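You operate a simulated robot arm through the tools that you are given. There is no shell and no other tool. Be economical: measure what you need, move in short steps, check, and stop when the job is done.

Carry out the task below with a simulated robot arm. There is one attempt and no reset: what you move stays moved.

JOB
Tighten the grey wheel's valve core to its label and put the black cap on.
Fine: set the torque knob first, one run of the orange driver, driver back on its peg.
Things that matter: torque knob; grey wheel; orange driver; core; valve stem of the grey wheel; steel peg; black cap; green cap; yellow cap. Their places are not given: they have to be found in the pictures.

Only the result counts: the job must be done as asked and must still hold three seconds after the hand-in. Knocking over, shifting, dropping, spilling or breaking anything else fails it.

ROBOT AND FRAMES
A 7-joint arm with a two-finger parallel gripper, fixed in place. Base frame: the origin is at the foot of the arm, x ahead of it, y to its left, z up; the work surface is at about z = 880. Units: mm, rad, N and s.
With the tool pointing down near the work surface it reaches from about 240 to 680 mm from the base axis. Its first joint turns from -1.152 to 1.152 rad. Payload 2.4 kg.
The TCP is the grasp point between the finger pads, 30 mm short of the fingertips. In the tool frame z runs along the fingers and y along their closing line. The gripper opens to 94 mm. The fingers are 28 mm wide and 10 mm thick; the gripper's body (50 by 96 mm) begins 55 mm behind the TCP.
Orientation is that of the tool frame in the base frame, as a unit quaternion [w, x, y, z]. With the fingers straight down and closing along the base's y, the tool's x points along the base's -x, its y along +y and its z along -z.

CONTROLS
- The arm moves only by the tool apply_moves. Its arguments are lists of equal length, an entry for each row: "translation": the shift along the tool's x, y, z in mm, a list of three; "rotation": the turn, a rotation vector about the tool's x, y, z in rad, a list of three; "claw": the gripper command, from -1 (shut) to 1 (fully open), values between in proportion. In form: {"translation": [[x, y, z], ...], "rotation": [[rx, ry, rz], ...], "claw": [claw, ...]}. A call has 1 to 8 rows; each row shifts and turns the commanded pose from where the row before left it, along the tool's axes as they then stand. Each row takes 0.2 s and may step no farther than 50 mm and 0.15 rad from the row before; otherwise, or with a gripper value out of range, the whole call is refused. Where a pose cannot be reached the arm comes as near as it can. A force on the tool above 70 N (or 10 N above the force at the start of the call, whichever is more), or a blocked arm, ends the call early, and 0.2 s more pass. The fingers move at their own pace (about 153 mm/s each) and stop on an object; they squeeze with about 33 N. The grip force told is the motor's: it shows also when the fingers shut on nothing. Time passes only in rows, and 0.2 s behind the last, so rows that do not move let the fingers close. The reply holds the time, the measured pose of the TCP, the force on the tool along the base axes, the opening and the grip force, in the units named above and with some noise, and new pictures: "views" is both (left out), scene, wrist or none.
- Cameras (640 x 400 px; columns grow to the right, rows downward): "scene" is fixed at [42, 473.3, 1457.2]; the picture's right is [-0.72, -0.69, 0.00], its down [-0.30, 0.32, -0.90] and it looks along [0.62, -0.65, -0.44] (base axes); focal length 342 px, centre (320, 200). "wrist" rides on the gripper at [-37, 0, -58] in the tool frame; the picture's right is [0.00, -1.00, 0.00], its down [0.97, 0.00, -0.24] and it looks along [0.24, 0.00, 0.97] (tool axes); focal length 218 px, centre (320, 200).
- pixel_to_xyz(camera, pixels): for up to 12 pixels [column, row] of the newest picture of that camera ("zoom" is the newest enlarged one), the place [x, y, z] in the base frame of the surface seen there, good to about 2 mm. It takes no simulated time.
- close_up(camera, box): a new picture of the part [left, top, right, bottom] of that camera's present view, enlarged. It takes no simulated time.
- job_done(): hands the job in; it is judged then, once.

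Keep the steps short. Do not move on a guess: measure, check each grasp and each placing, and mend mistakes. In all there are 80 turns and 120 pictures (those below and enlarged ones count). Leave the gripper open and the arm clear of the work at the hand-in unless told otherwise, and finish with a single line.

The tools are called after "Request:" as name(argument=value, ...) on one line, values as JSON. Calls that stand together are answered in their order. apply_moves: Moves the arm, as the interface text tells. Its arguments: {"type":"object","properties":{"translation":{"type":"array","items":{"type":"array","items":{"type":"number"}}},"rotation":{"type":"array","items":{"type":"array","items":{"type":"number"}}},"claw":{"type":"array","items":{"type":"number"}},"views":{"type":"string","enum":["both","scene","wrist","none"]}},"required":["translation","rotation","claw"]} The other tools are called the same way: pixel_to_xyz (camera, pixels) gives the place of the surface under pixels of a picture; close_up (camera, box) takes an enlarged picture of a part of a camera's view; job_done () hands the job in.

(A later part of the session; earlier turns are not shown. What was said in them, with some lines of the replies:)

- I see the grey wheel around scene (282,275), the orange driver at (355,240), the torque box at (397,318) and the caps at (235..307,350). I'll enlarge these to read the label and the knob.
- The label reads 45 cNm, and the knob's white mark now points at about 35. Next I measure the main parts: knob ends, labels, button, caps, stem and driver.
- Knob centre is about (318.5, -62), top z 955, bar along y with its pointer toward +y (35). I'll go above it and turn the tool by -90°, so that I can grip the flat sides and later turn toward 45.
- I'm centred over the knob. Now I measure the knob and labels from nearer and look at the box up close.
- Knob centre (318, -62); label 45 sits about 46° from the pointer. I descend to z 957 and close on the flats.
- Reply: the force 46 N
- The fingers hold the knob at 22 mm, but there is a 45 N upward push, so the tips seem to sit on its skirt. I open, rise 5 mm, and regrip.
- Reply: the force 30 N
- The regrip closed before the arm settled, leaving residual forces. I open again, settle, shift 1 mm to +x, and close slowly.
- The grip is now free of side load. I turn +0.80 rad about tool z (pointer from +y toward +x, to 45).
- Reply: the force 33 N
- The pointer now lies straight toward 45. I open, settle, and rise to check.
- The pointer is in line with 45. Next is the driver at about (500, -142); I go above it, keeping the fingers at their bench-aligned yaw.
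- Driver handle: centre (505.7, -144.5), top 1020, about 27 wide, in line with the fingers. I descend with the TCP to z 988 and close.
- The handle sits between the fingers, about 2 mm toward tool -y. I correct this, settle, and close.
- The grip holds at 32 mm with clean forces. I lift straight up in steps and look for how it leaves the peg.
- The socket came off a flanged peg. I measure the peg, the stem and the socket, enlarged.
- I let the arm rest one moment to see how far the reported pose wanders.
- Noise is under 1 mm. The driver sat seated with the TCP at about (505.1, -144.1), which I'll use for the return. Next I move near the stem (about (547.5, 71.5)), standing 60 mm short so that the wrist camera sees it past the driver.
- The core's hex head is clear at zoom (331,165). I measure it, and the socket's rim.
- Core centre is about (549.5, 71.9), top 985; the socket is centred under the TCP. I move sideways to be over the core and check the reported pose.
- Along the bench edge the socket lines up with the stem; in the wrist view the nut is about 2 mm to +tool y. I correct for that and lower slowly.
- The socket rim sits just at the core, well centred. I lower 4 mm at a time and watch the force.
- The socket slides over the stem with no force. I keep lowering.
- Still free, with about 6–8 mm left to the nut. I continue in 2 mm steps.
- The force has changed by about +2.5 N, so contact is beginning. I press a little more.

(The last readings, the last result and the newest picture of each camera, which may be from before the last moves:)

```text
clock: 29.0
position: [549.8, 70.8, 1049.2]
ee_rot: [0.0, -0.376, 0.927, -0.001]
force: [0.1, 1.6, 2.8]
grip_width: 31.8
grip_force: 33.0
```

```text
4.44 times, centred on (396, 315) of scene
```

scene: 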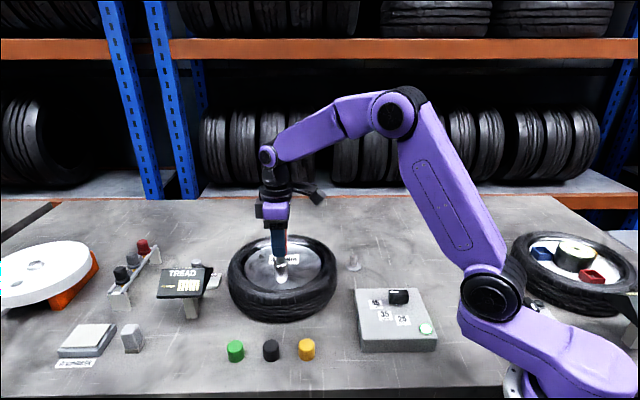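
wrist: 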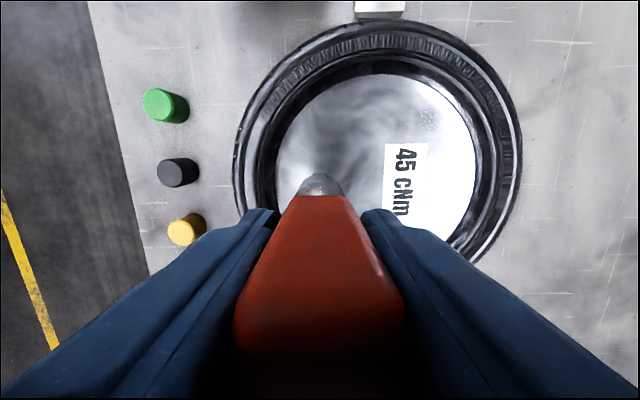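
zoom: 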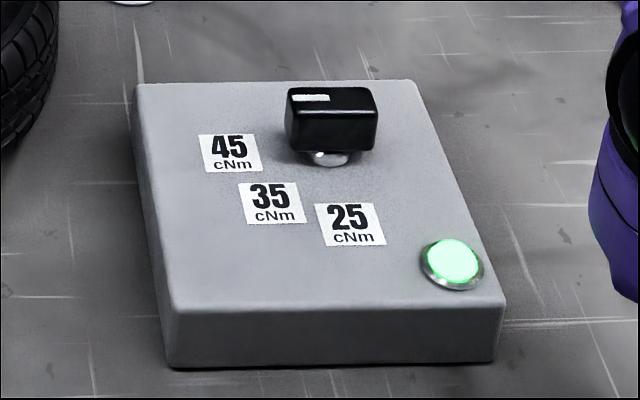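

The lamp on the box lights green: the run has started or is done. I hold still for a while and check it.

Request:
apply_moves(translation=[[0, 0, 0], [0, 0, 0], [0, 0, 0], [0, 0, 0], [0, 0, 0], [0, 0, 0]], rotation=[[0, 0, 0], [0, 0, 0], [0, 0, 0], [0, 0, 0], [0, 0, 0], [0, 0, 0]], claw=[-1, -1, -1, -1, -1, -1], views="scene")

```text
clock: 30.4
position: [550.0, 71.2, 1048.3]
ee_rot: [0.0, -0.376, 0.927, 0.0]
force: [0.0, -0.5, -3.1]
grip_width: 32.3
grip_force: 32.7
```

scene: 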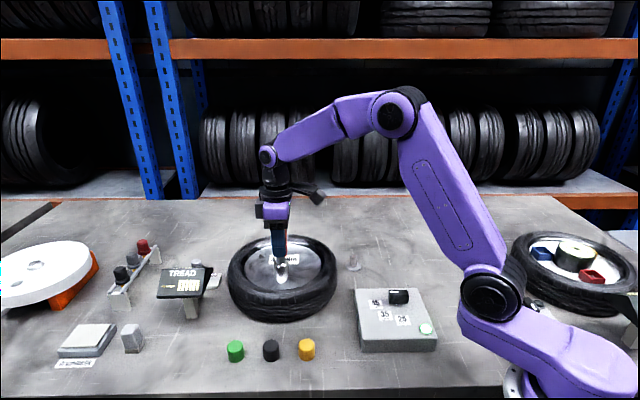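

The push force has gone (the core went down) and the lamp stays green: the single run is complete. I lift straight up.

Request:
apply_moves(translation=[[0, 0, -10], [0, 0, -20], [0, 0, -25], [0, 0, -35], [0, 0, 0], [0, 0, 0]], rotation=[[0, 0, 0], [0, 0, 0], [0, 0, 0], [0, 0, 0], [0, 0, 0], [0, 0, 0]], claw=[-1, -1, -1, -1, -1, -1], views="scene")

Request:
close_up(camera="scene", box=[240, 210, 330, 290])

```text
clock: 31.8
position: [548.0, 72.2, 1139.6]
ee_rot: [0.0, -0.375, 0.927, 0.0]
force: [-0.1, -0.1, -3.3]
grip_width: 32.3
grip_force: 32.9
```

scene: 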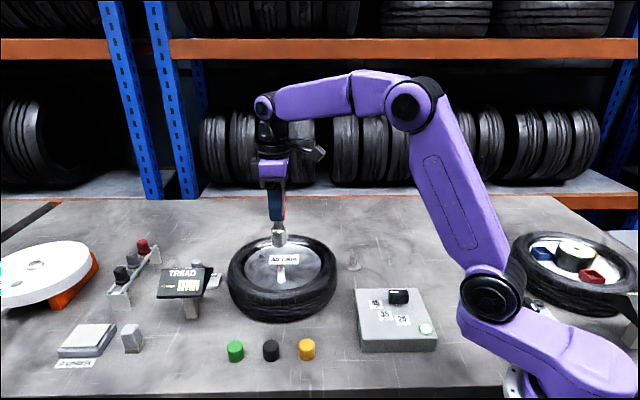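

```text
5.00 times, centred on (285, 250) of scene
```

zoom: 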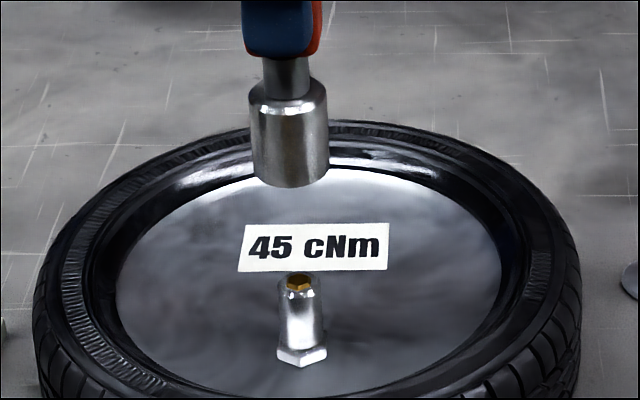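

The core is now seated and the red band is hidden. Next I return the driver: I stop 60 mm short of the peg to measure it with the wrist camera.

Request:
apply_moves(translation=[[40.3, -20.7, 0], [40.3, -20.7, 0], [40.3, -20.7, 0], [40.3, -20.7, 0], [40.3, -20.7, 0], [40.3, -20.7, 0], [0, 0, 0], [0, 0, 0]], rotation=[[0, 0, 0], [0, 0, 0], [0, 0, 0], [0, 0, 0], [0, 0, 0], [0, 0, 0], [0, 0, 0], [0, 0, 0]], claw=[-1, -1, -1, -1, -1, -1, -1, -1], views="wrist")

Request:
close_up(camera="wrist", box=[270, 80, 370, 200])

```text
clock: 33.6
position: [461.4, -187.4, 1136.1]
ee_rot: [0.001, -0.375, 0.927, 0.0]
force: [0.3, -0.3, -2.4]
grip_width: 32.0
grip_force: 32.8
```

wrist: 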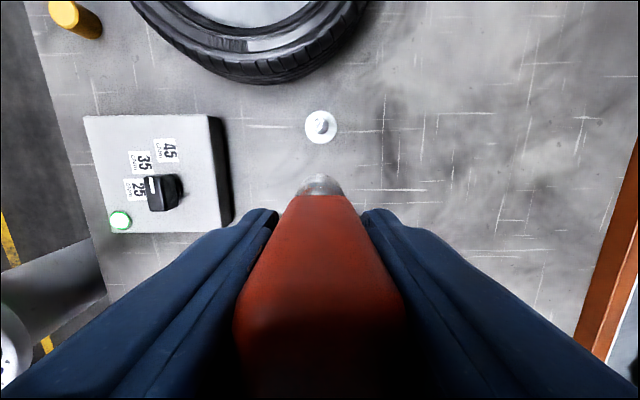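

```text
3.33 times, centred on (320, 140) of wrist
```

zoom: 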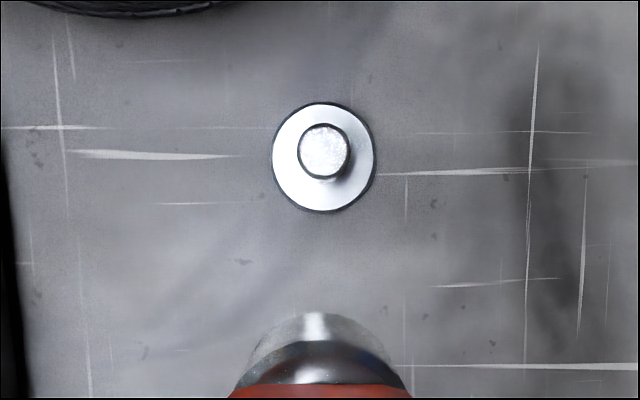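

Request:
pixel_to_xyz(camera="zoom", pixels=[[323, 150], [308, 150], [339, 150], [323, 134], [323, 166], [285, 155], [365, 155], [324, 107], [324, 203]])

```text
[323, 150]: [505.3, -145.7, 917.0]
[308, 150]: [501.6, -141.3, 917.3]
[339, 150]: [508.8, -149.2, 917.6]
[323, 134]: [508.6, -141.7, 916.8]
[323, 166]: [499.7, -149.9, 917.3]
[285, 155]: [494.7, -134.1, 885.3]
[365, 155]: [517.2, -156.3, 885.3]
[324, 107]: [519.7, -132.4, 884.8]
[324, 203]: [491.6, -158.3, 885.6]
```

Peg centre is (505.3, -145.4), top z 917, which is tool (-61.1, -1.0) from here. I move over it and then down to just above.

Request:
apply_moves(translation=[[-30.5, -0.5, 0], [-30.6, -0.5, 0], [0, 0, 40], [0, 0, 40], [0, 0, 26], [0, 0, 0], [0, 0, 0]], rotation=[[0, 0, 0], [0, 0, 0], [0, 0, 0], [0, 0, 0], [0, 0, 0], [0, 0, 0], [0, 0, 0]], claw=[-1, -1, -1, -1, -1, -1, -1], views="both")

Request:
close_up(camera="scene", box=[310, 200, 400, 280])

Request:
close_up(camera="wrist", box=[270, 130, 370, 210])

```text
clock: 35.2
position: [505.5, -144.1, 1031.5]
ee_rot: [-0.001, -0.376, 0.927, 0.0]
force: [0.3, 0.2, -2.1]
grip_width: 32.0
grip_force: 32.9
```

scene: 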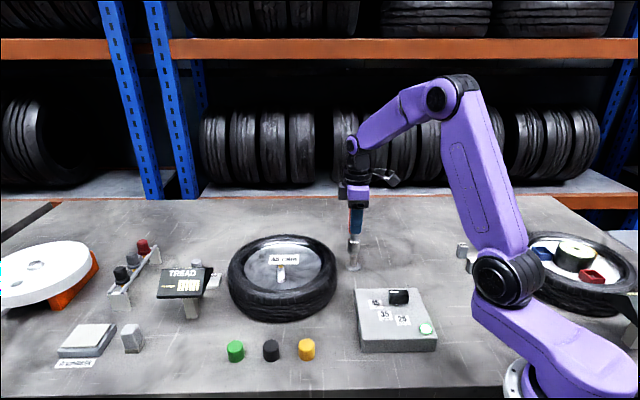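
wrist: 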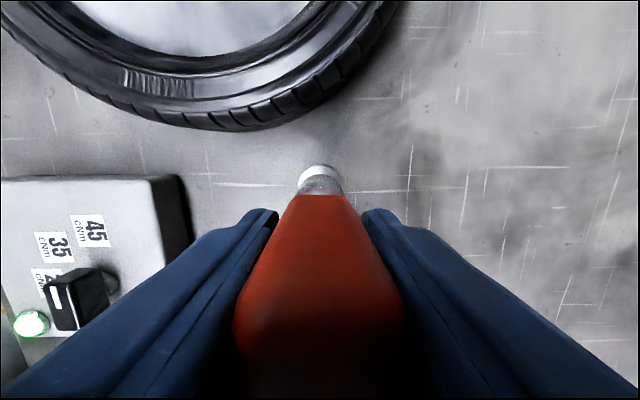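

```text
5.00 times, centred on (355, 240) of scene
```

zoom: 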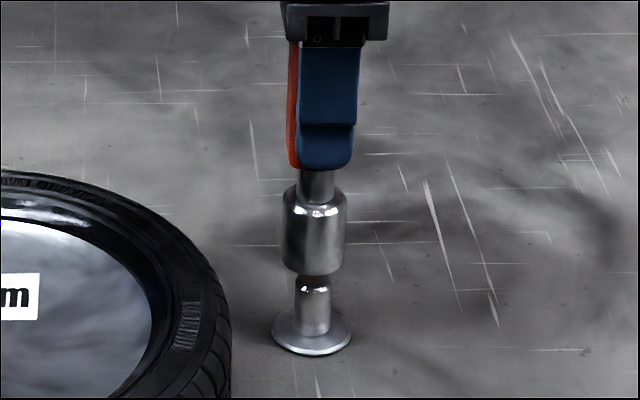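

```text
5.00 times, centred on (320, 170) of wrist
```

zoom: 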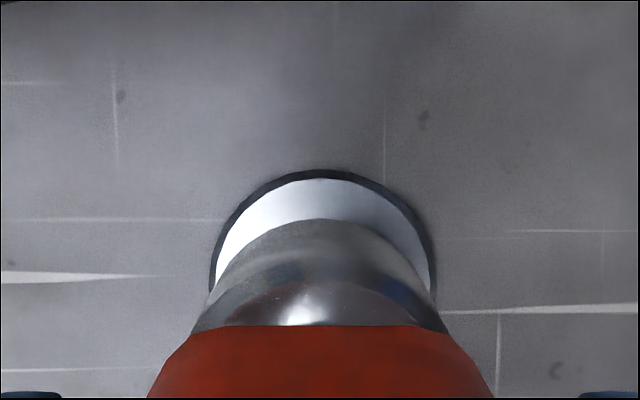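

The wrist view shows about 1 mm toward -tool y still needed; the scene view is well aligned. I correct and lower, the last part slowly.

Request:
apply_moves(translation=[[0, -0.9, 0], [0, 0, 10], [0, 0, 10], [0, 0, 10], [0, 0, 7], [0, 0, 0]], rotation=[[0, 0, 0], [0, 0, 0], [0, 0, 0], [0, 0, 0], [0, 0, 0], [0, 0, 0]], claw=[-1, -1, -1, -1, -1, -1], views="none")

Request:
apply_moves(translation=[[0, 0, 3], [0, 0, 2], [0, 0, 2], [0, 0, 0]], rotation=[[0, 0, 0], [0, 0, 0], [0, 0, 0], [0, 0, 0]], claw=[-1, -1, -1, -1], views="both")

Request:
close_up(camera="scene", box=[310, 200, 400, 280])

```text
clock: 36.6
position: [507.6, -144.8, 995.1]
ee_rot: [-0.001, -0.375, 0.927, 0.0]
force: [-4.5, -1.4, -1.7]
grip_width: 32.1
grip_force: 32.8
```

```text
clock: 37.6
position: [507.6, -143.9, 987.7]
ee_rot: [0.0, -0.376, 0.927, 0.0]
force: [-4.5, -0.2, 0.7]
grip_width: 31.9
grip_force: 33.2
```

scene: 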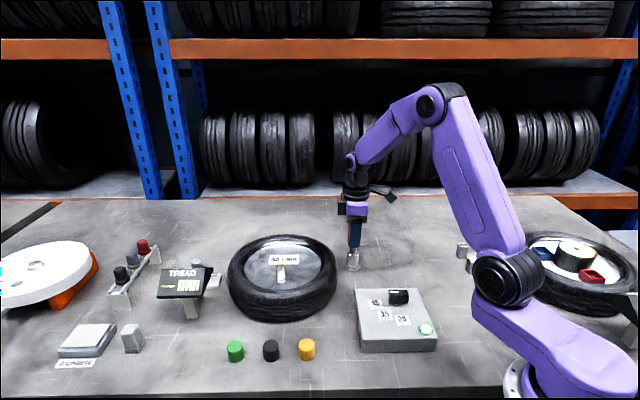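
wrist: 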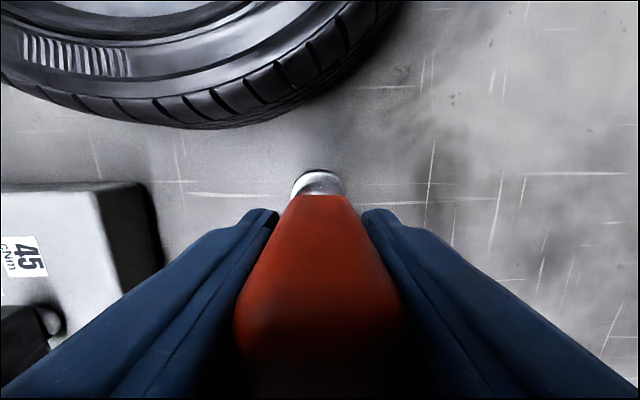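

```text
5.00 times, centred on (355, 240) of scene
```

zoom: 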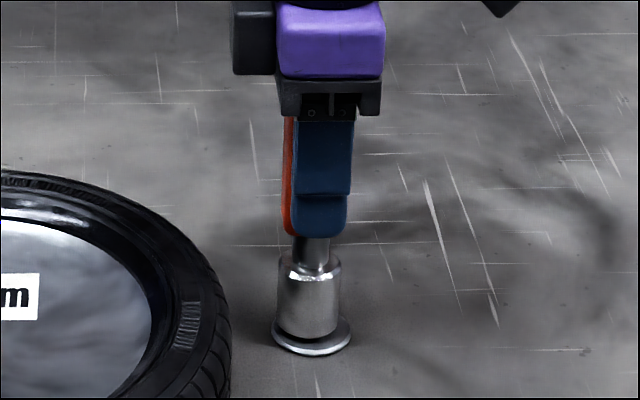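

The socket is almost down, but leans about 2 mm to -tool x (4.5 N side force). I shift +1.8 in tool x and finish lowering.

Request:
apply_moves(translation=[[1.0, 0.4, 0], [0.8, 0.4, 0], [0, 0, 1.5], [0, 0, 0], [0, 0, 0]], rotation=[[0, 0, 0], [0, 0, 0], [0, 0, 0], [0, 0, 0], [0, 0, 0]], claw=[-1, -1, -1, -1, -1], views="scene")

Request:
close_up(camera="scene", box=[310, 200, 400, 280])

```text
clock: 38.8
position: [506.0, -145.3, 988.2]
ee_rot: [0.001, -0.375, 0.927, 0.0]
force: [-0.5, -0.8, -1.8]
grip_width: 32.2
grip_force: 33.1
```

scene: 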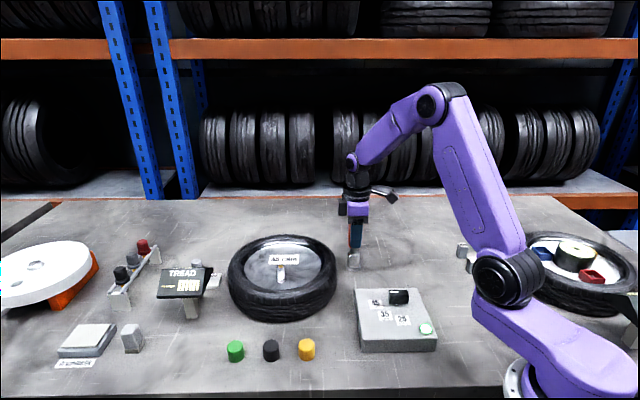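

```text
5.00 times, centred on (355, 240) of scene
```

zoom: 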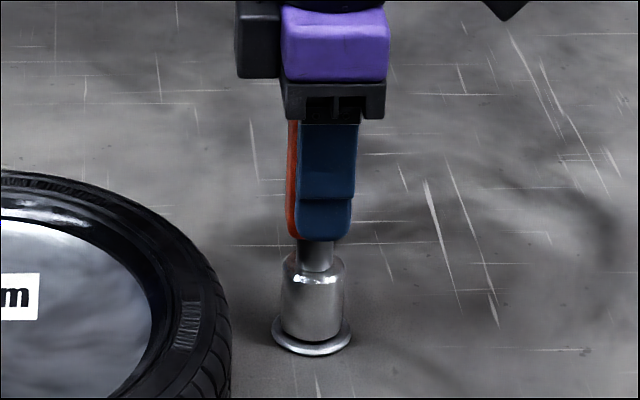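

Side load is gone and the driver's weight is still on me, so it's not quite seated. I lower 1 mm at a time until the force lifts.

Request:
apply_moves(translation=[[0, 0, 1], [0, 0, 1], [0, 0, 0.5], [0, 0, 0]], rotation=[[0, 0, 0], [0, 0, 0], [0, 0, 0], [0, 0, 0]], claw=[-1, -1, -1, -1], views="none")

Request:
apply_moves(translation=[[0, 0, 1], [0, 0, 0], [0, 0, 0]], rotation=[[0, 0, 0], [0, 0, 0], [0, 0, 0]], claw=[-1, -1, -1], views="none")

```text
clock: 39.8
position: [506.1, -145.1, 985.2]
ee_rot: [0.001, -0.375, 0.927, -0.002]
force: [-5.1, 0.0, 28.9]
grip_width: 32.2
grip_force: 33.3
```

```text
clock: 40.6
position: [506.0, -144.3, 984.2]
ee_rot: [0.001, -0.375, 0.927, -0.001]
force: [-0.1, -0.1, 28.5]
grip_width: 32.2
grip_force: 33.2
```

It's seated (28 N push). I ease up by 1.2 mm, open the fingers, wait, and rise straight up.

Request:
apply_moves(translation=[[0, 0, -1.2], [0, 0, 0], [0, 0, 0], [0, 0, 0], [0, 0, -30], [0, 0, -50], [0, 0, -50], [0, 0, -30]], rotation=[[0, 0, 0], [0, 0, 0], [0, 0, 0], [0, 0, 0], [0, 0, 0], [0, 0, 0], [0, 0, 0], [0, 0, 0]], claw=[-1, 0.3, 0.3, 0.3, 0.3, 0.3, 0.3, 0.3], views="both")

Request:
close_up(camera="scene", box=[310, 200, 400, 280])

```text
clock: 42.4
position: [505.5, -143.8, 1145.4]
ee_rot: [0.0, -0.375, 0.927, 0.0]
force: [0.8, 0.4, 0.3]
grip_width: 61.1
grip_force: 0.2
```

scene: 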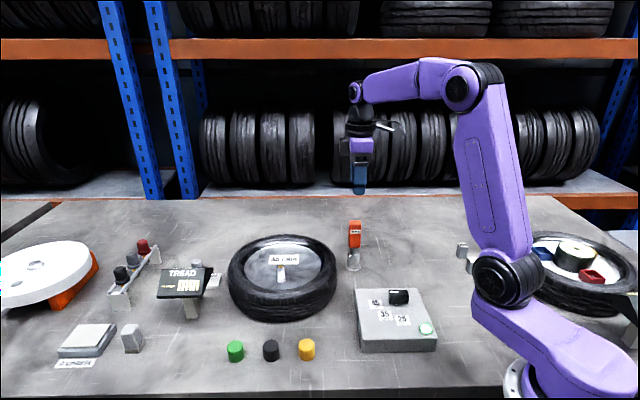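
wrist: 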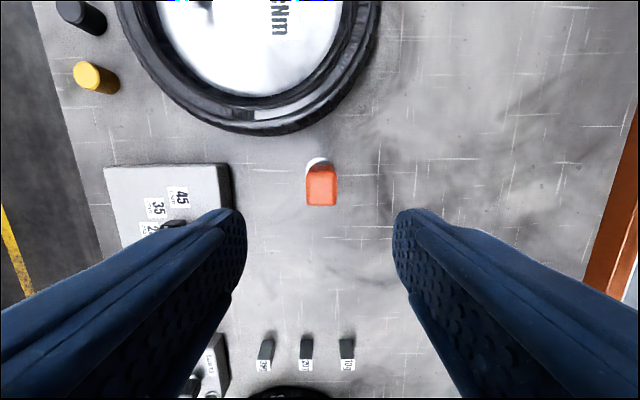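

```text
5.00 times, centred on (355, 240) of scene
```

zoom: 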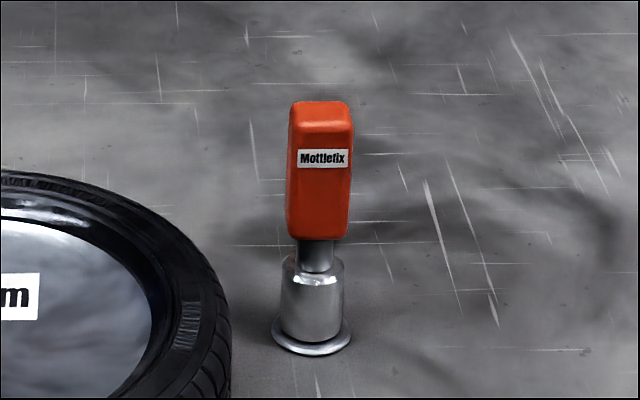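

The driver stands on its peg again. Next I go over the black cap at about (448, 193).

Request:
apply_moves(translation=[[-24.2, 35.2, 0], [-24.2, 35.2, 0], [-24.2, 35.2, 0], [-24.2, 35.2, 0], [-24.2, 35.2, 0], [-24.2, 35.2, 0], [-24.2, 35.2, 0], [-24.2, 35.2, 0]], rotation=[[0, 0, 0], [0, 0, 0], [0, 0, 0], [0, 0, 0], [0, 0, 0], [0, 0, 0], [0, 0, 0], [0, 0, 0]], claw=[0.1, 0.1, 0.1, 0.1, 0.1, 0.1, 0.1, 0.1], views="none")

Request:
apply_moves(translation=[[0, 0, 45], [0, 0, 45], [0, 0, 0], [0, 0, 0]], rotation=[[0, 0, 0], [0, 0, 0], [0, 0, 0], [0, 0, 0]], claw=[0.1, 0.1, 0.1, 0.1], views="both")

Request:
close_up(camera="wrist", box=[250, 120, 390, 220])

```text
clock: 44.2
position: [449.2, 191.2, 1146.8]
ee_rot: [0.0, -0.375, 0.927, -0.001]
force: [-0.1, 0.3, 0.3]
grip_width: 51.8
grip_force: 0.0
```

```text
clock: 45.2
position: [449.2, 190.7, 1055.8]
ee_rot: [0.0, -0.375, 0.927, 0.0]
force: [0.2, -0.4, 0.1]
grip_width: 51.9
grip_force: 0.0
```

scene: 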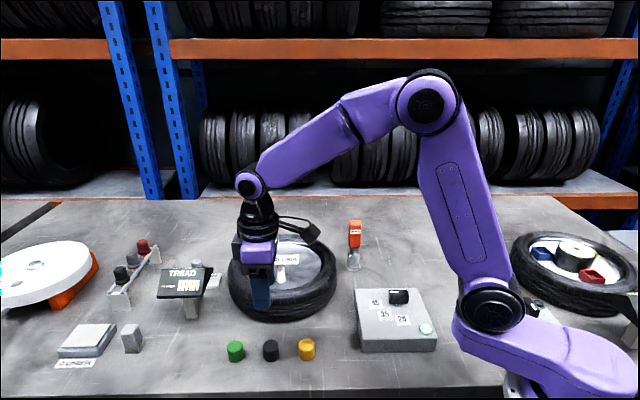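
wrist: 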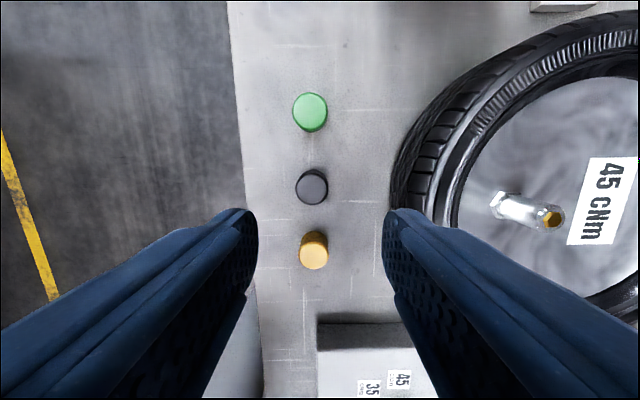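

```text
4.00 times, centred on (320, 170) of wrist
```

zoom: 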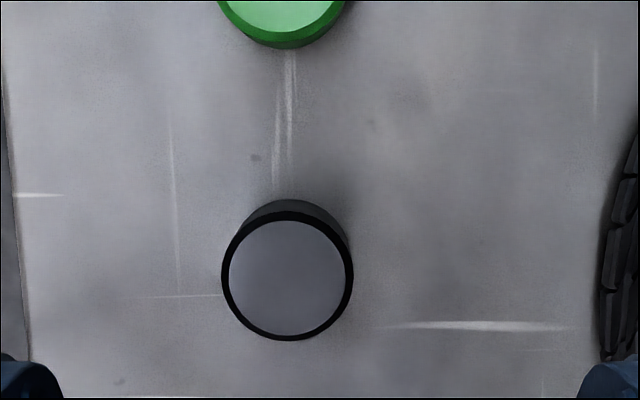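

I measure the cap's top centre and edges, and the stem tip again.

Request:
pixel_to_xyz(camera="zoom", pixels=[[288, 277], [230, 277], [346, 277], [288, 222], [288, 332]])

Request:
pixel_to_xyz(camera="wrist", pixels=[[552, 216], [500, 205]])

```text
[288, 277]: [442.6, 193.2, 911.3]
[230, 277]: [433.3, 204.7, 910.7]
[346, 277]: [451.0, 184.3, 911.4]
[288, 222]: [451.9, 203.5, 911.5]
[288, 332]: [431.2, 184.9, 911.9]
```

```text
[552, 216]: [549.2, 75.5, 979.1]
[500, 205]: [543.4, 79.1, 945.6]
```

Cap centre is (442.1, 194.2), 28 mm across, top 911. I correct by tool (2.7, 7.4), descend so the tips reach about 18 mm down the cap, and close.

Request:
apply_moves(translation=[[2.7, 7.4, 0], [0, 0, 45], [0, 0, 45], [0, 0, 43], [0, 0, 0], [0, 0, 0], [0, 0, 0], [0, 0, 0]], rotation=[[0, 0, 0], [0, 0, 0], [0, 0, 0], [0, 0, 0], [0, 0, 0], [0, 0, 0], [0, 0, 0], [0, 0, 0]], claw=[0.1, 0.1, 0.1, 0.1, 0.1, 0.1, -1, -1], views="both")

Request:
close_up(camera="scene", box=[220, 290, 330, 380])

```text
clock: 47.0
position: [442.9, 194.5, 923.2]
ee_rot: [0.0, -0.375, 0.927, 0.0]
force: [-0.8, 0.6, 0.1]
grip_width: 30.0
grip_force: 33.5
```

scene: 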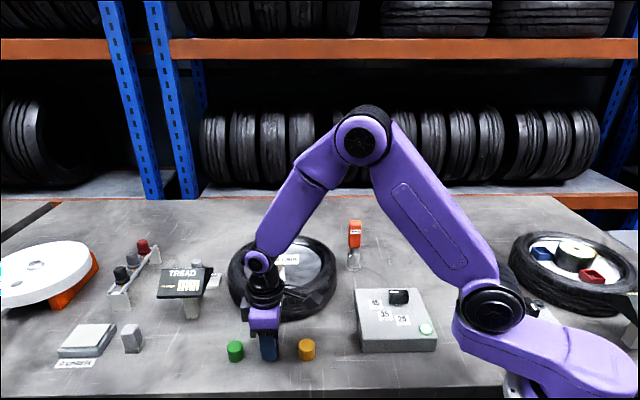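
wrist: 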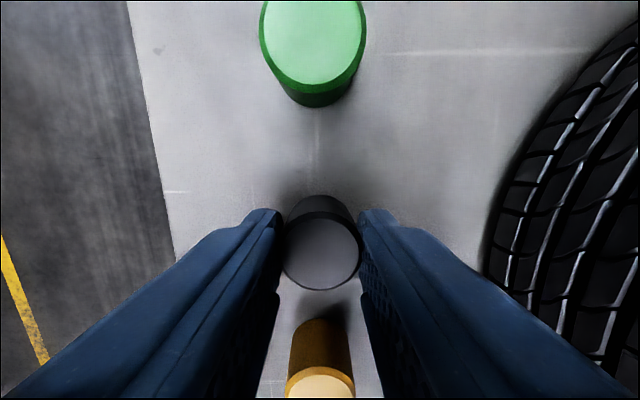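

```text
4.44 times, centred on (275, 335) of scene
```

zoom: 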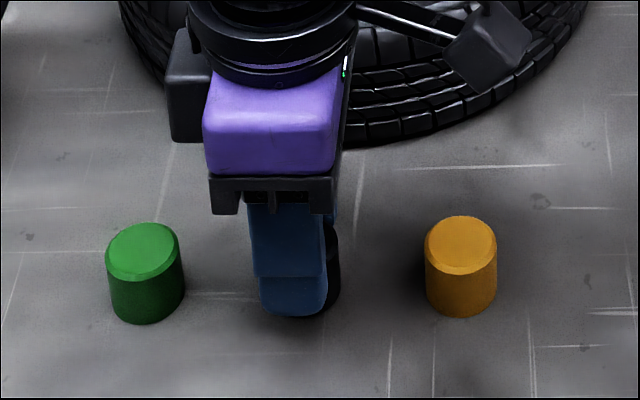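

The cap is held at 30 mm, centred on the TCP. I lift it and carry it to a point 60 mm short of the stem.

Request:
apply_moves(translation=[[0, 0, -46], [0, 0, -46], [0, 0, -45], [17.1, -40.6, 0], [17.1, -40.6, 0], [17.1, -40.6, 0], [17.1, -40.6, 0], [0, 0, 0]], rotation=[[0, 0, 0], [0, 0, 0], [0, 0, 0], [0, 0, 0], [0, 0, 0], [0, 0, 0], [0, 0, 0], [0, 0, 0]], claw=[-1, -1, -1, -1, -1, -1, -1, -1], views="both")

Request:
close_up(camera="wrist", box=[270, 40, 370, 120])

```text
clock: 48.8
position: [503.7, 30.9, 1055.9]
ee_rot: [0.0, -0.375, 0.927, 0.0]
force: [0.2, -0.2, 0.1]
grip_width: 30.1
grip_force: 32.9
```

scene: 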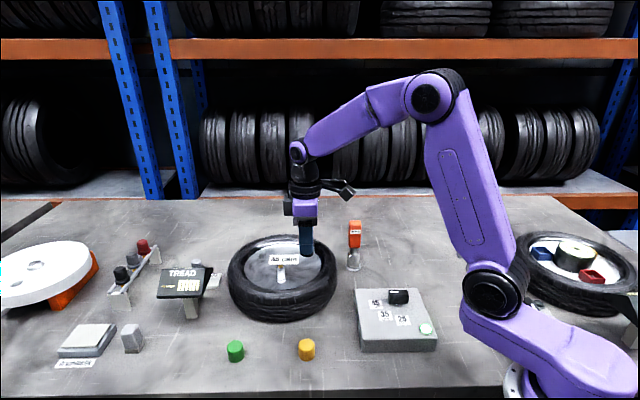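
wrist: 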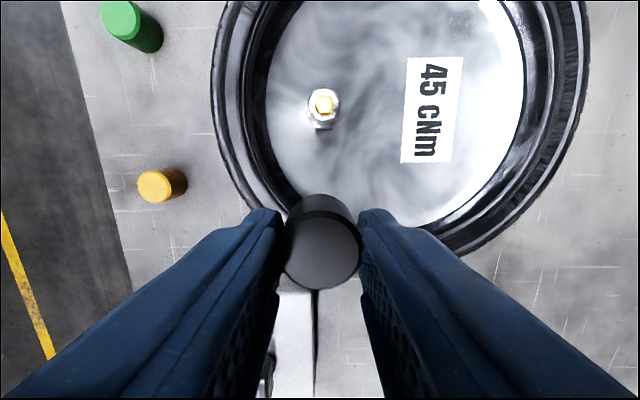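

```text
5.00 times, centred on (320, 80) of wrist
```

zoom: 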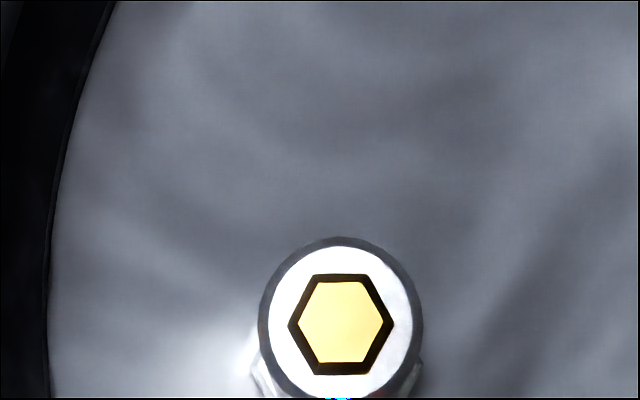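

Request:
pixel_to_xyz(camera="zoom", pixels=[[340, 324], [310, 324], [372, 324], [275, 320], [408, 320], [341, 252]])

Request:
pixel_to_xyz(camera="wrist", pixels=[[323, 253], [290, 253], [356, 253]])

```text
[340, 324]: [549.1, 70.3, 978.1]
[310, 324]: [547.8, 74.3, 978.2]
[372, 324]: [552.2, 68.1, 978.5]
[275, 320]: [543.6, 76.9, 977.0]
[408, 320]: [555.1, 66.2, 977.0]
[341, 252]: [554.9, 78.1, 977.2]
```

```text
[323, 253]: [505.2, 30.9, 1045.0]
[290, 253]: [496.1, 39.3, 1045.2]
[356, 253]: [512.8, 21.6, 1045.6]
```

Stem centre (549.4, 71.4), top 978; cap is tool (60.5, 1.9) away. I move over it and down until the cap's rim is some 10 mm above the stem, then check alignment.

Request:
apply_moves(translation=[[-30.2, -1, 0], [-30.3, -0.9, 0], [0, 0, 13], [0, 0, 12], [0, 0, 0], [0, 0, 0]], rotation=[[0, 0, 0], [0, 0, 0], [0, 0, 0], [0, 0, 0], [0, 0, 0], [0, 0, 0]], claw=[-1, -1, -1, -1, -1, -1], views="both")

Request:
close_up(camera="scene", box=[240, 210, 330, 290])

Request:
close_up(camera="wrist", box=[260, 150, 380, 250])

```text
clock: 50.2
position: [548.5, 72.0, 1032.7]
ee_rot: [0.0, -0.376, 0.927, 0.001]
force: [-0.5, -0.5, -0.4]
grip_width: 30.0
grip_force: 33.2
```

scene: 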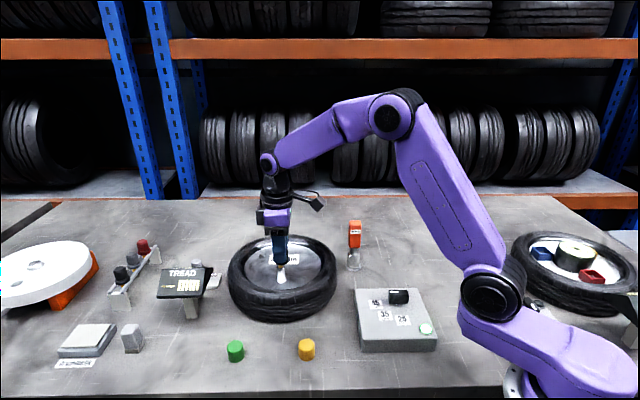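
wrist: 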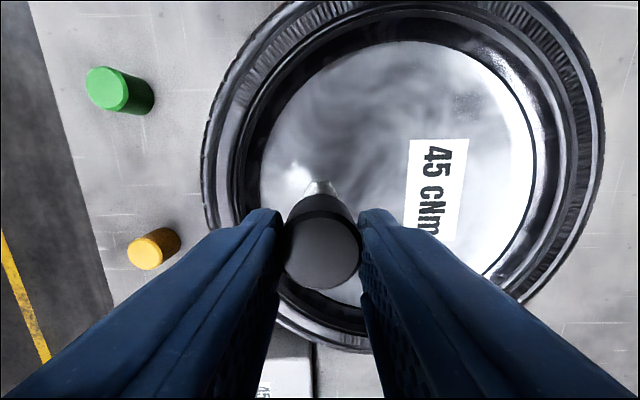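

```text
5.00 times, centred on (285, 250) of scene
```

zoom: 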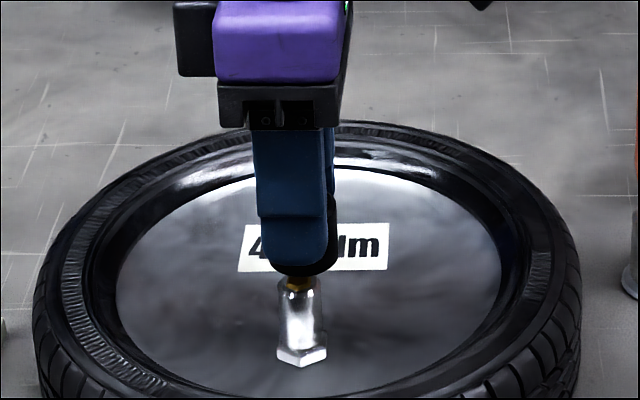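

```text
4.00 times, centred on (320, 200) of wrist
```

zoom: 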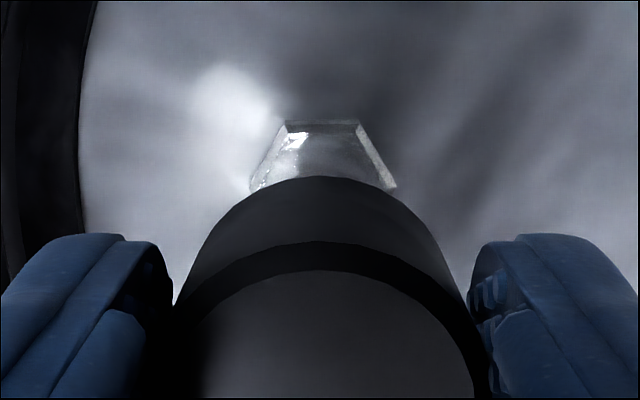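

The nut and cap line up across. I check the other direction with a tighter enlargement before lowering.

Request:
close_up(camera="scene", box=[265, 245, 300, 285])

```text
10.00 times, centred on (282, 265) of scene
```

zoom: 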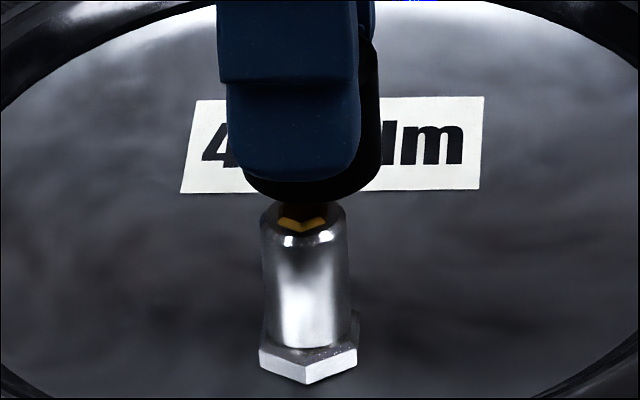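

The cap's lower rim centres at zoom col ~308 and the stem top at ~302, so about 1.3 mm too far in +tool x. I correct, then lower slowly.

Request:
apply_moves(translation=[[-1.3, -0.3, 0], [0, 0, 4], [0, 0, 4], [0, 0, 3], [0, 0, 0], [0, 0, 0]], rotation=[[0, 0, 0], [0, 0, 0], [0, 0, 0], [0, 0, 0], [0, 0, 0], [0, 0, 0]], claw=[-1, -1, -1, -1, -1, -1], views="scene")

Request:
close_up(camera="scene", box=[265, 245, 300, 285])

```text
clock: 51.6
position: [550.7, 73.0, 1021.5]
ee_rot: [0.0, -0.375, 0.927, 0.0]
force: [0.3, -0.2, -1.4]
grip_width: 30.1
grip_force: 33.0
```

scene: 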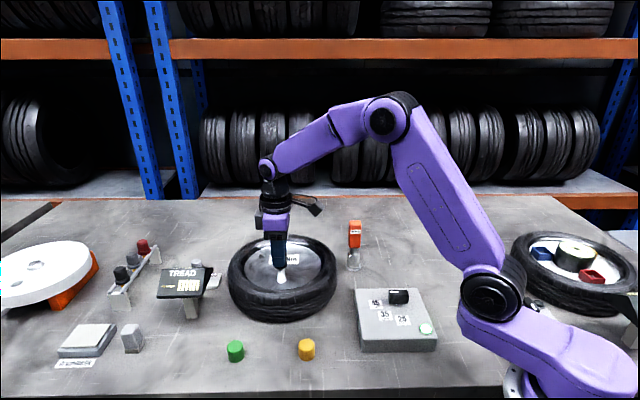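

```text
10.00 times, centred on (282, 265) of scene
```

zoom: 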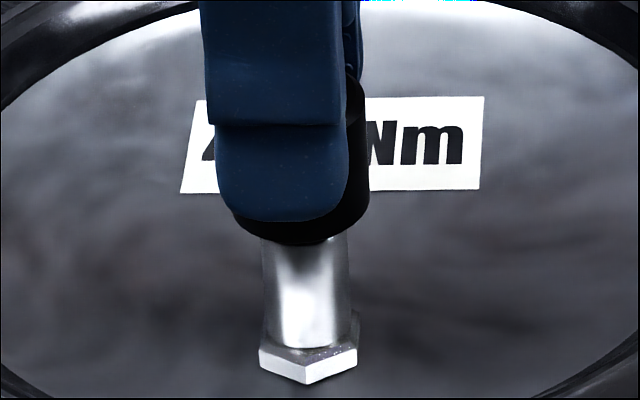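

Now it is about 0.8 mm too far the other way. I trim and lower in 2 mm steps.

Request:
apply_moves(translation=[[0.8, 0, 0], [0, 0, 2], [0, 0, 2], [0, 0, 0], [0, 0, 0]], rotation=[[0, 0, 0], [0, 0, 0], [0, 0, 0], [0, 0, 0], [0, 0, 0]], claw=[-1, -1, -1, -1, -1], views="none")

Request:
apply_moves(translation=[[0, 0, 2], [0, 0, 2], [0, 0, 0], [0, 0, 0]], rotation=[[0, 0, 0], [0, 0, 0], [0, 0, 0], [0, 0, 0]], claw=[-1, -1, -1, -1], views="scene")

Request:
close_up(camera="scene", box=[265, 245, 300, 285])

```text
clock: 52.8
position: [549.2, 72.3, 1019.0]
ee_rot: [0.0, -0.375, 0.927, 0.0]
force: [0.4, 0.0, -0.9]
grip_width: 30.0
grip_force: 32.8
```

```text
clock: 53.8
position: [550.1, 72.5, 1014.6]
ee_rot: [0.0, -0.375, 0.927, 0.0]
force: [-0.1, 0.9, 0.6]
grip_width: 30.0
grip_force: 33.0
```

scene: 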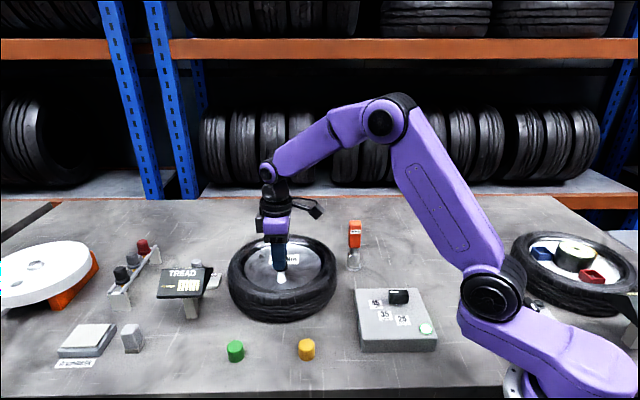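

```text
10.00 times, centred on (282, 265) of scene
```

zoom: 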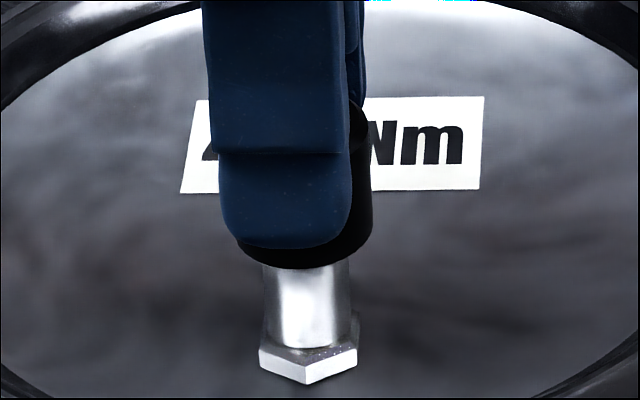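

The cap slides over the stem with no force. I go on down.

Request:
apply_moves(translation=[[0, 0, 2], [0, 0, 2], [0, 0, 2], [0, 0, 0]], rotation=[[0, 0, 0], [0, 0, 0], [0, 0, 0], [0, 0, 0]], claw=[-1, -1, -1, -1], views="none")

Request:
apply_moves(translation=[[0, 0, 2], [0, 0, 2], [0, 0, 0], [0, 0, 0]], rotation=[[0, 0, 0], [0, 0, 0], [0, 0, 0], [0, 0, 0]], claw=[-1, -1, -1, -1], views="scene")

Request:
close_up(camera="scene", box=[265, 245, 300, 285])

```text
clock: 54.8
position: [549.7, 72.4, 1009.1]
ee_rot: [-0.001, -0.375, 0.927, 0.0]
force: [0.8, -0.5, -0.5]
grip_width: 30.3
grip_force: 32.6
```

```text
clock: 55.8
position: [551.3, 71.3, 1006.0]
ee_rot: [-0.001, -0.375, 0.927, 0.001]
force: [0.1, -0.6, 0.2]
grip_width: 30.1
grip_force: 33.6
```

scene: 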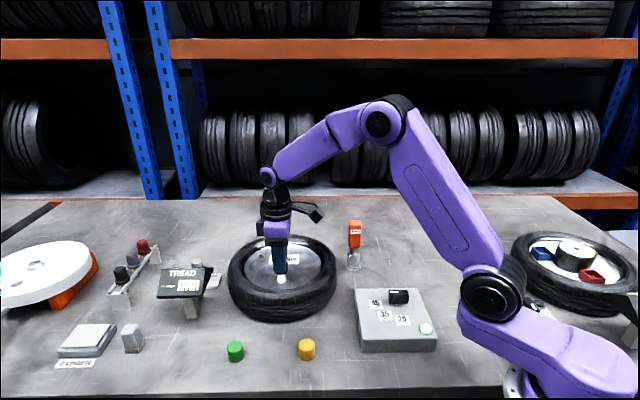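

```text
10.00 times, centred on (282, 265) of scene
```

zoom: 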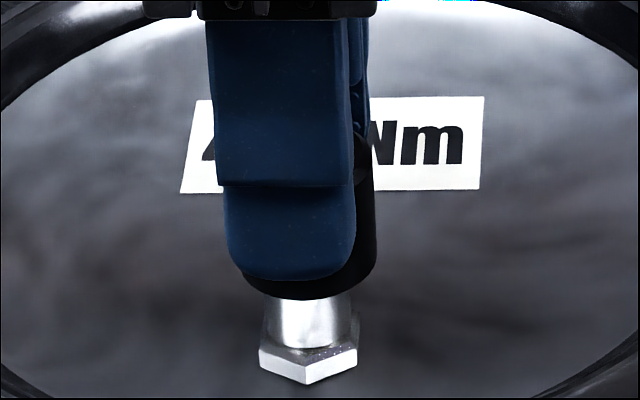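

Request:
apply_moves(translation=[[0, 0, 2], [0, 0, 2], [0, 0, 0], [0, 0, 0]], rotation=[[0, 0, 0], [0, 0, 0], [0, 0, 0], [0, 0, 0]], claw=[-1, -1, -1, -1], views="none")

Request:
apply_moves(translation=[[0, 0, 2], [0, 0, 0], [0, 0, 0]], rotation=[[0, 0, 0], [0, 0, 0], [0, 0, 0]], claw=[-1, -1, -1], views="none")

```text
clock: 56.8
position: [551.1, 72.0, 1000.5]
ee_rot: [0.0, -0.375, 0.927, 0.0]
force: [0.1, 0.3, 0.3]
grip_width: 29.7
grip_force: 32.9
```

```text
clock: 57.6
position: [550.4, 72.5, 999.8]
ee_rot: [0.0, -0.375, 0.927, 0.0]
force: [-0.5, 0.3, 0.4]
grip_width: 29.9
grip_force: 33.5
```

Still no contact force. I lower a bit more, watching for seating.

Request:
apply_moves(translation=[[0, 0, 1.5], [0, 0, 1.5], [0, 0, 0], [0, 0, 0]], rotation=[[0, 0, 0], [0, 0, 0], [0, 0, 0], [0, 0, 0]], claw=[-1, -1, -1, -1], views="scene")

Request:
close_up(camera="scene", box=[265, 245, 300, 285])

```text
clock: 58.6
position: [550.7, 72.4, 997.1]
ee_rot: [0.002, -0.375, 0.927, 0.0]
force: [-5.9, 1.2, 13.1]
grip_width: 29.6
grip_force: 32.9
```

scene: 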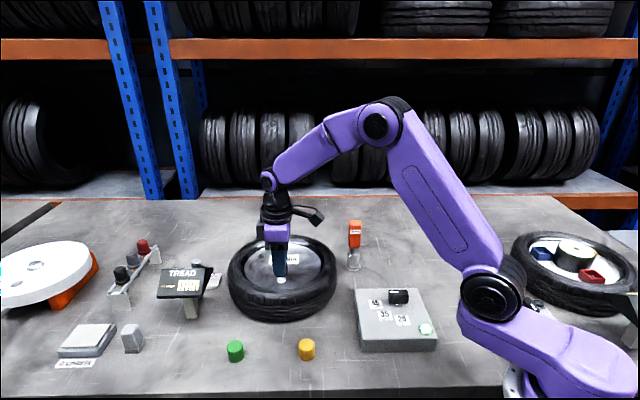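

```text
10.00 times, centred on (282, 265) of scene
```

zoom: 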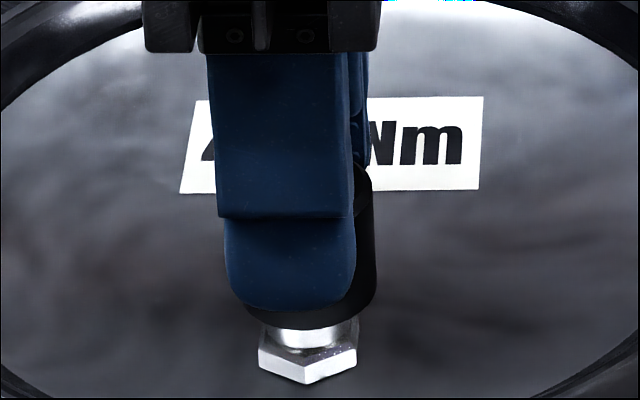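

Contact: 13 N. I press a further 1 mm to make sure it is seated.

Request:
apply_moves(translation=[[0, 0, 1], [0, 0, 0], [0, 0, 0]], rotation=[[0, 0, 0], [0, 0, 0], [0, 0, 0]], claw=[-1, -1, -1], views="none")

Request:
apply_moves(translation=[[0, 0, 0.5], [0, 0, 0], [0, 0, 0]], rotation=[[0, 0, 0], [0, 0, 0], [0, 0, 0]], claw=[-1, -1, -1], views="none")

```text
clock: 59.4
position: [552.7, 71.6, 996.4]
ee_rot: [0.0, -0.375, 0.927, -0.001]
force: [-7.1, 0.4, 25.0]
grip_width: 30.0
grip_force: 33.1
```

```text
clock: 60.2
position: [552.0, 72.3, 995.2]
ee_rot: [0.0, -0.376, 0.927, -0.001]
force: [-3.3, 2.1, 24.8]
grip_width: 30.1
grip_force: 33.3
```

It's firmly seated (25 N). I ease off 1 mm, open slowly, rise, and inspect.

Request:
apply_moves(translation=[[0, 0, -1], [0, 0, 0], [0, 0, 0], [0, 0, 0], [0, 0, -30], [0, 0, -50], [0, 0, -30], [0, 0, 0]], rotation=[[0, 0, 0], [0, 0, 0], [0, 0, 0], [0, 0, 0], [0, 0, 0], [0, 0, 0], [0, 0, 0], [0, 0, 0]], claw=[-1, 0, 0, 0, 0, 0, 0, 0], views="both")

Request:
close_up(camera="scene", box=[265, 245, 300, 285])

Request:
close_up(camera="wrist", box=[260, 150, 380, 250])

```text
clock: 62.0
position: [552.5, 72.1, 1106.6]
ee_rot: [0.0, -0.376, 0.927, 0.001]
force: [0.0, 0.1, -0.2]
grip_width: 46.9
grip_force: 0.0
```

scene: 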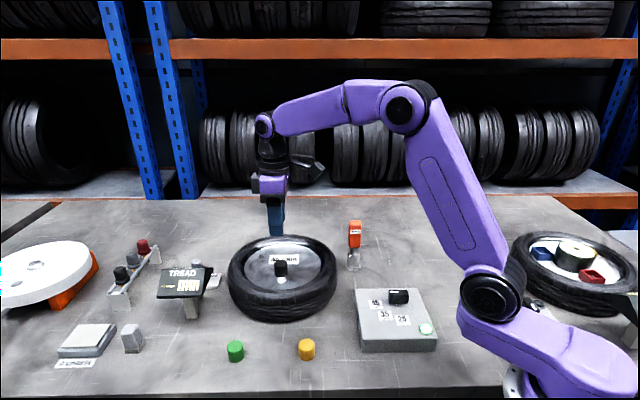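
wrist: 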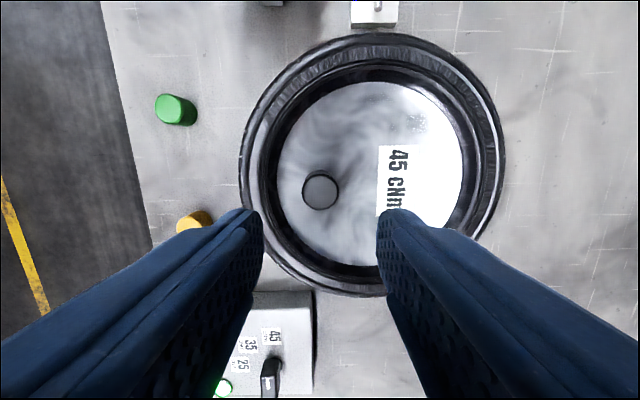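

```text
10.00 times, centred on (282, 265) of scene
```

zoom: 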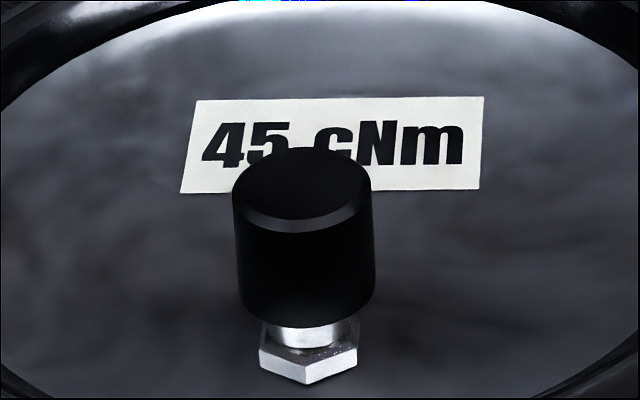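

```text
4.00 times, centred on (320, 200) of wrist
```

zoom: 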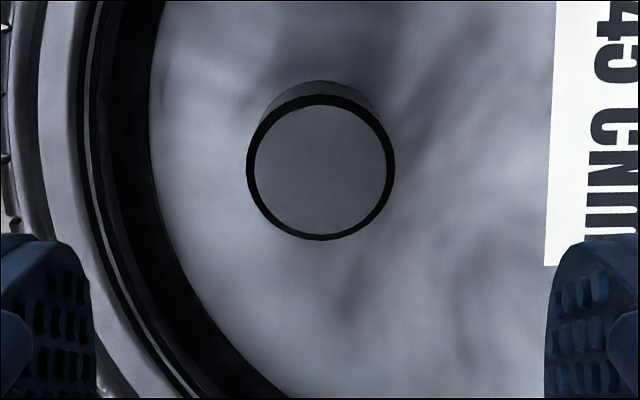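

The cap stands upright on the stem. I measure its top height to check the seating depth.

Request:
pixel_to_xyz(camera="zoom", pixels=[[320, 170], [265, 170], [375, 170], [320, 115], [320, 228]])

Request:
pixel_to_xyz(camera="scene", pixels=[[280.3, 264.5], [281, 276.5], [280.5, 279]])

```text
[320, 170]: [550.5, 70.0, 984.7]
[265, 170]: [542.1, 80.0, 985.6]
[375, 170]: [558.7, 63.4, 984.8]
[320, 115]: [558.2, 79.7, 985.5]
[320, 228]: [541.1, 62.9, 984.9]
```

```text
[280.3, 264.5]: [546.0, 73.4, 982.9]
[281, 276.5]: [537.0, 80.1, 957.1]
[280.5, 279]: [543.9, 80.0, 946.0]
```

The cap is level, centred (550, 71) and pressed to a hard stop. I raise the arm clear, open fully, and do a final look.

Request:
apply_moves(translation=[[0, 0, -45], [0, 0, -45], [20, 0, -30], [30, 0, 0], [0, 0, 0]], rotation=[[0, 0, 0], [0, 0, 0], [0, 0, 0], [0, 0, 0], [0, 0, 0]], claw=[0, 0, 1, 1, 1], views="scene")

Request:
close_up(camera="scene", box=[220, 210, 450, 360])

```text
clock: 63.2
position: [515.8, 33.6, 1224.0]
ee_rot: [0.0, -0.376, 0.927, 0.0]
force: [-0.3, -0.2, 0.1]
grip_width: 94.0
grip_force: 0.0
```

scene: 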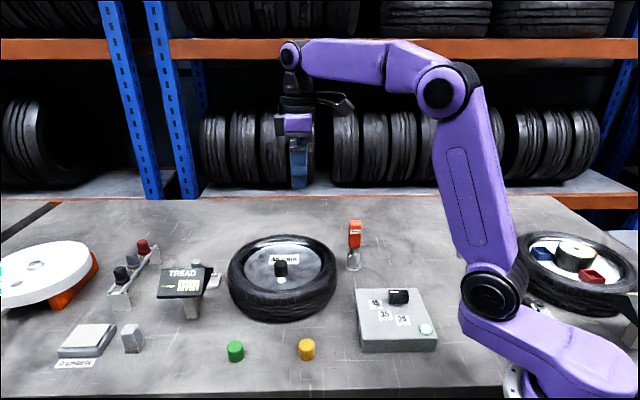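

```text
2.67 times, centred on (335, 285) of scene
```

zoom: 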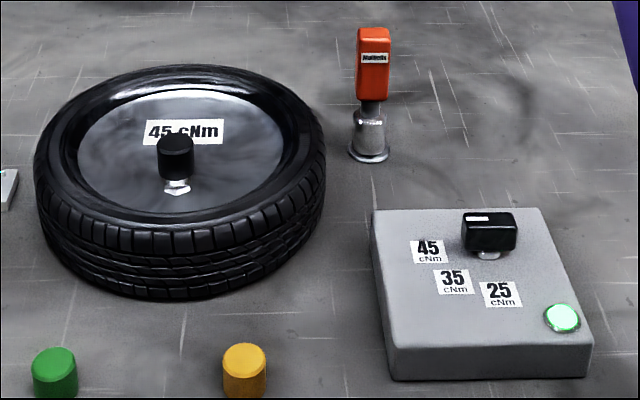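

The final view shows the knob at 45, the lamp green, the driver on its peg, the black cap on the stem, and the green and yellow caps untouched. I hand in.

Request:
job_done()

```text
The job is handed in.
```

The knob is set to 45 cNm, the core was tightened in one driver run (lamp went green), the driver is back on its peg, and the black cap is on the grey wheel's stem.
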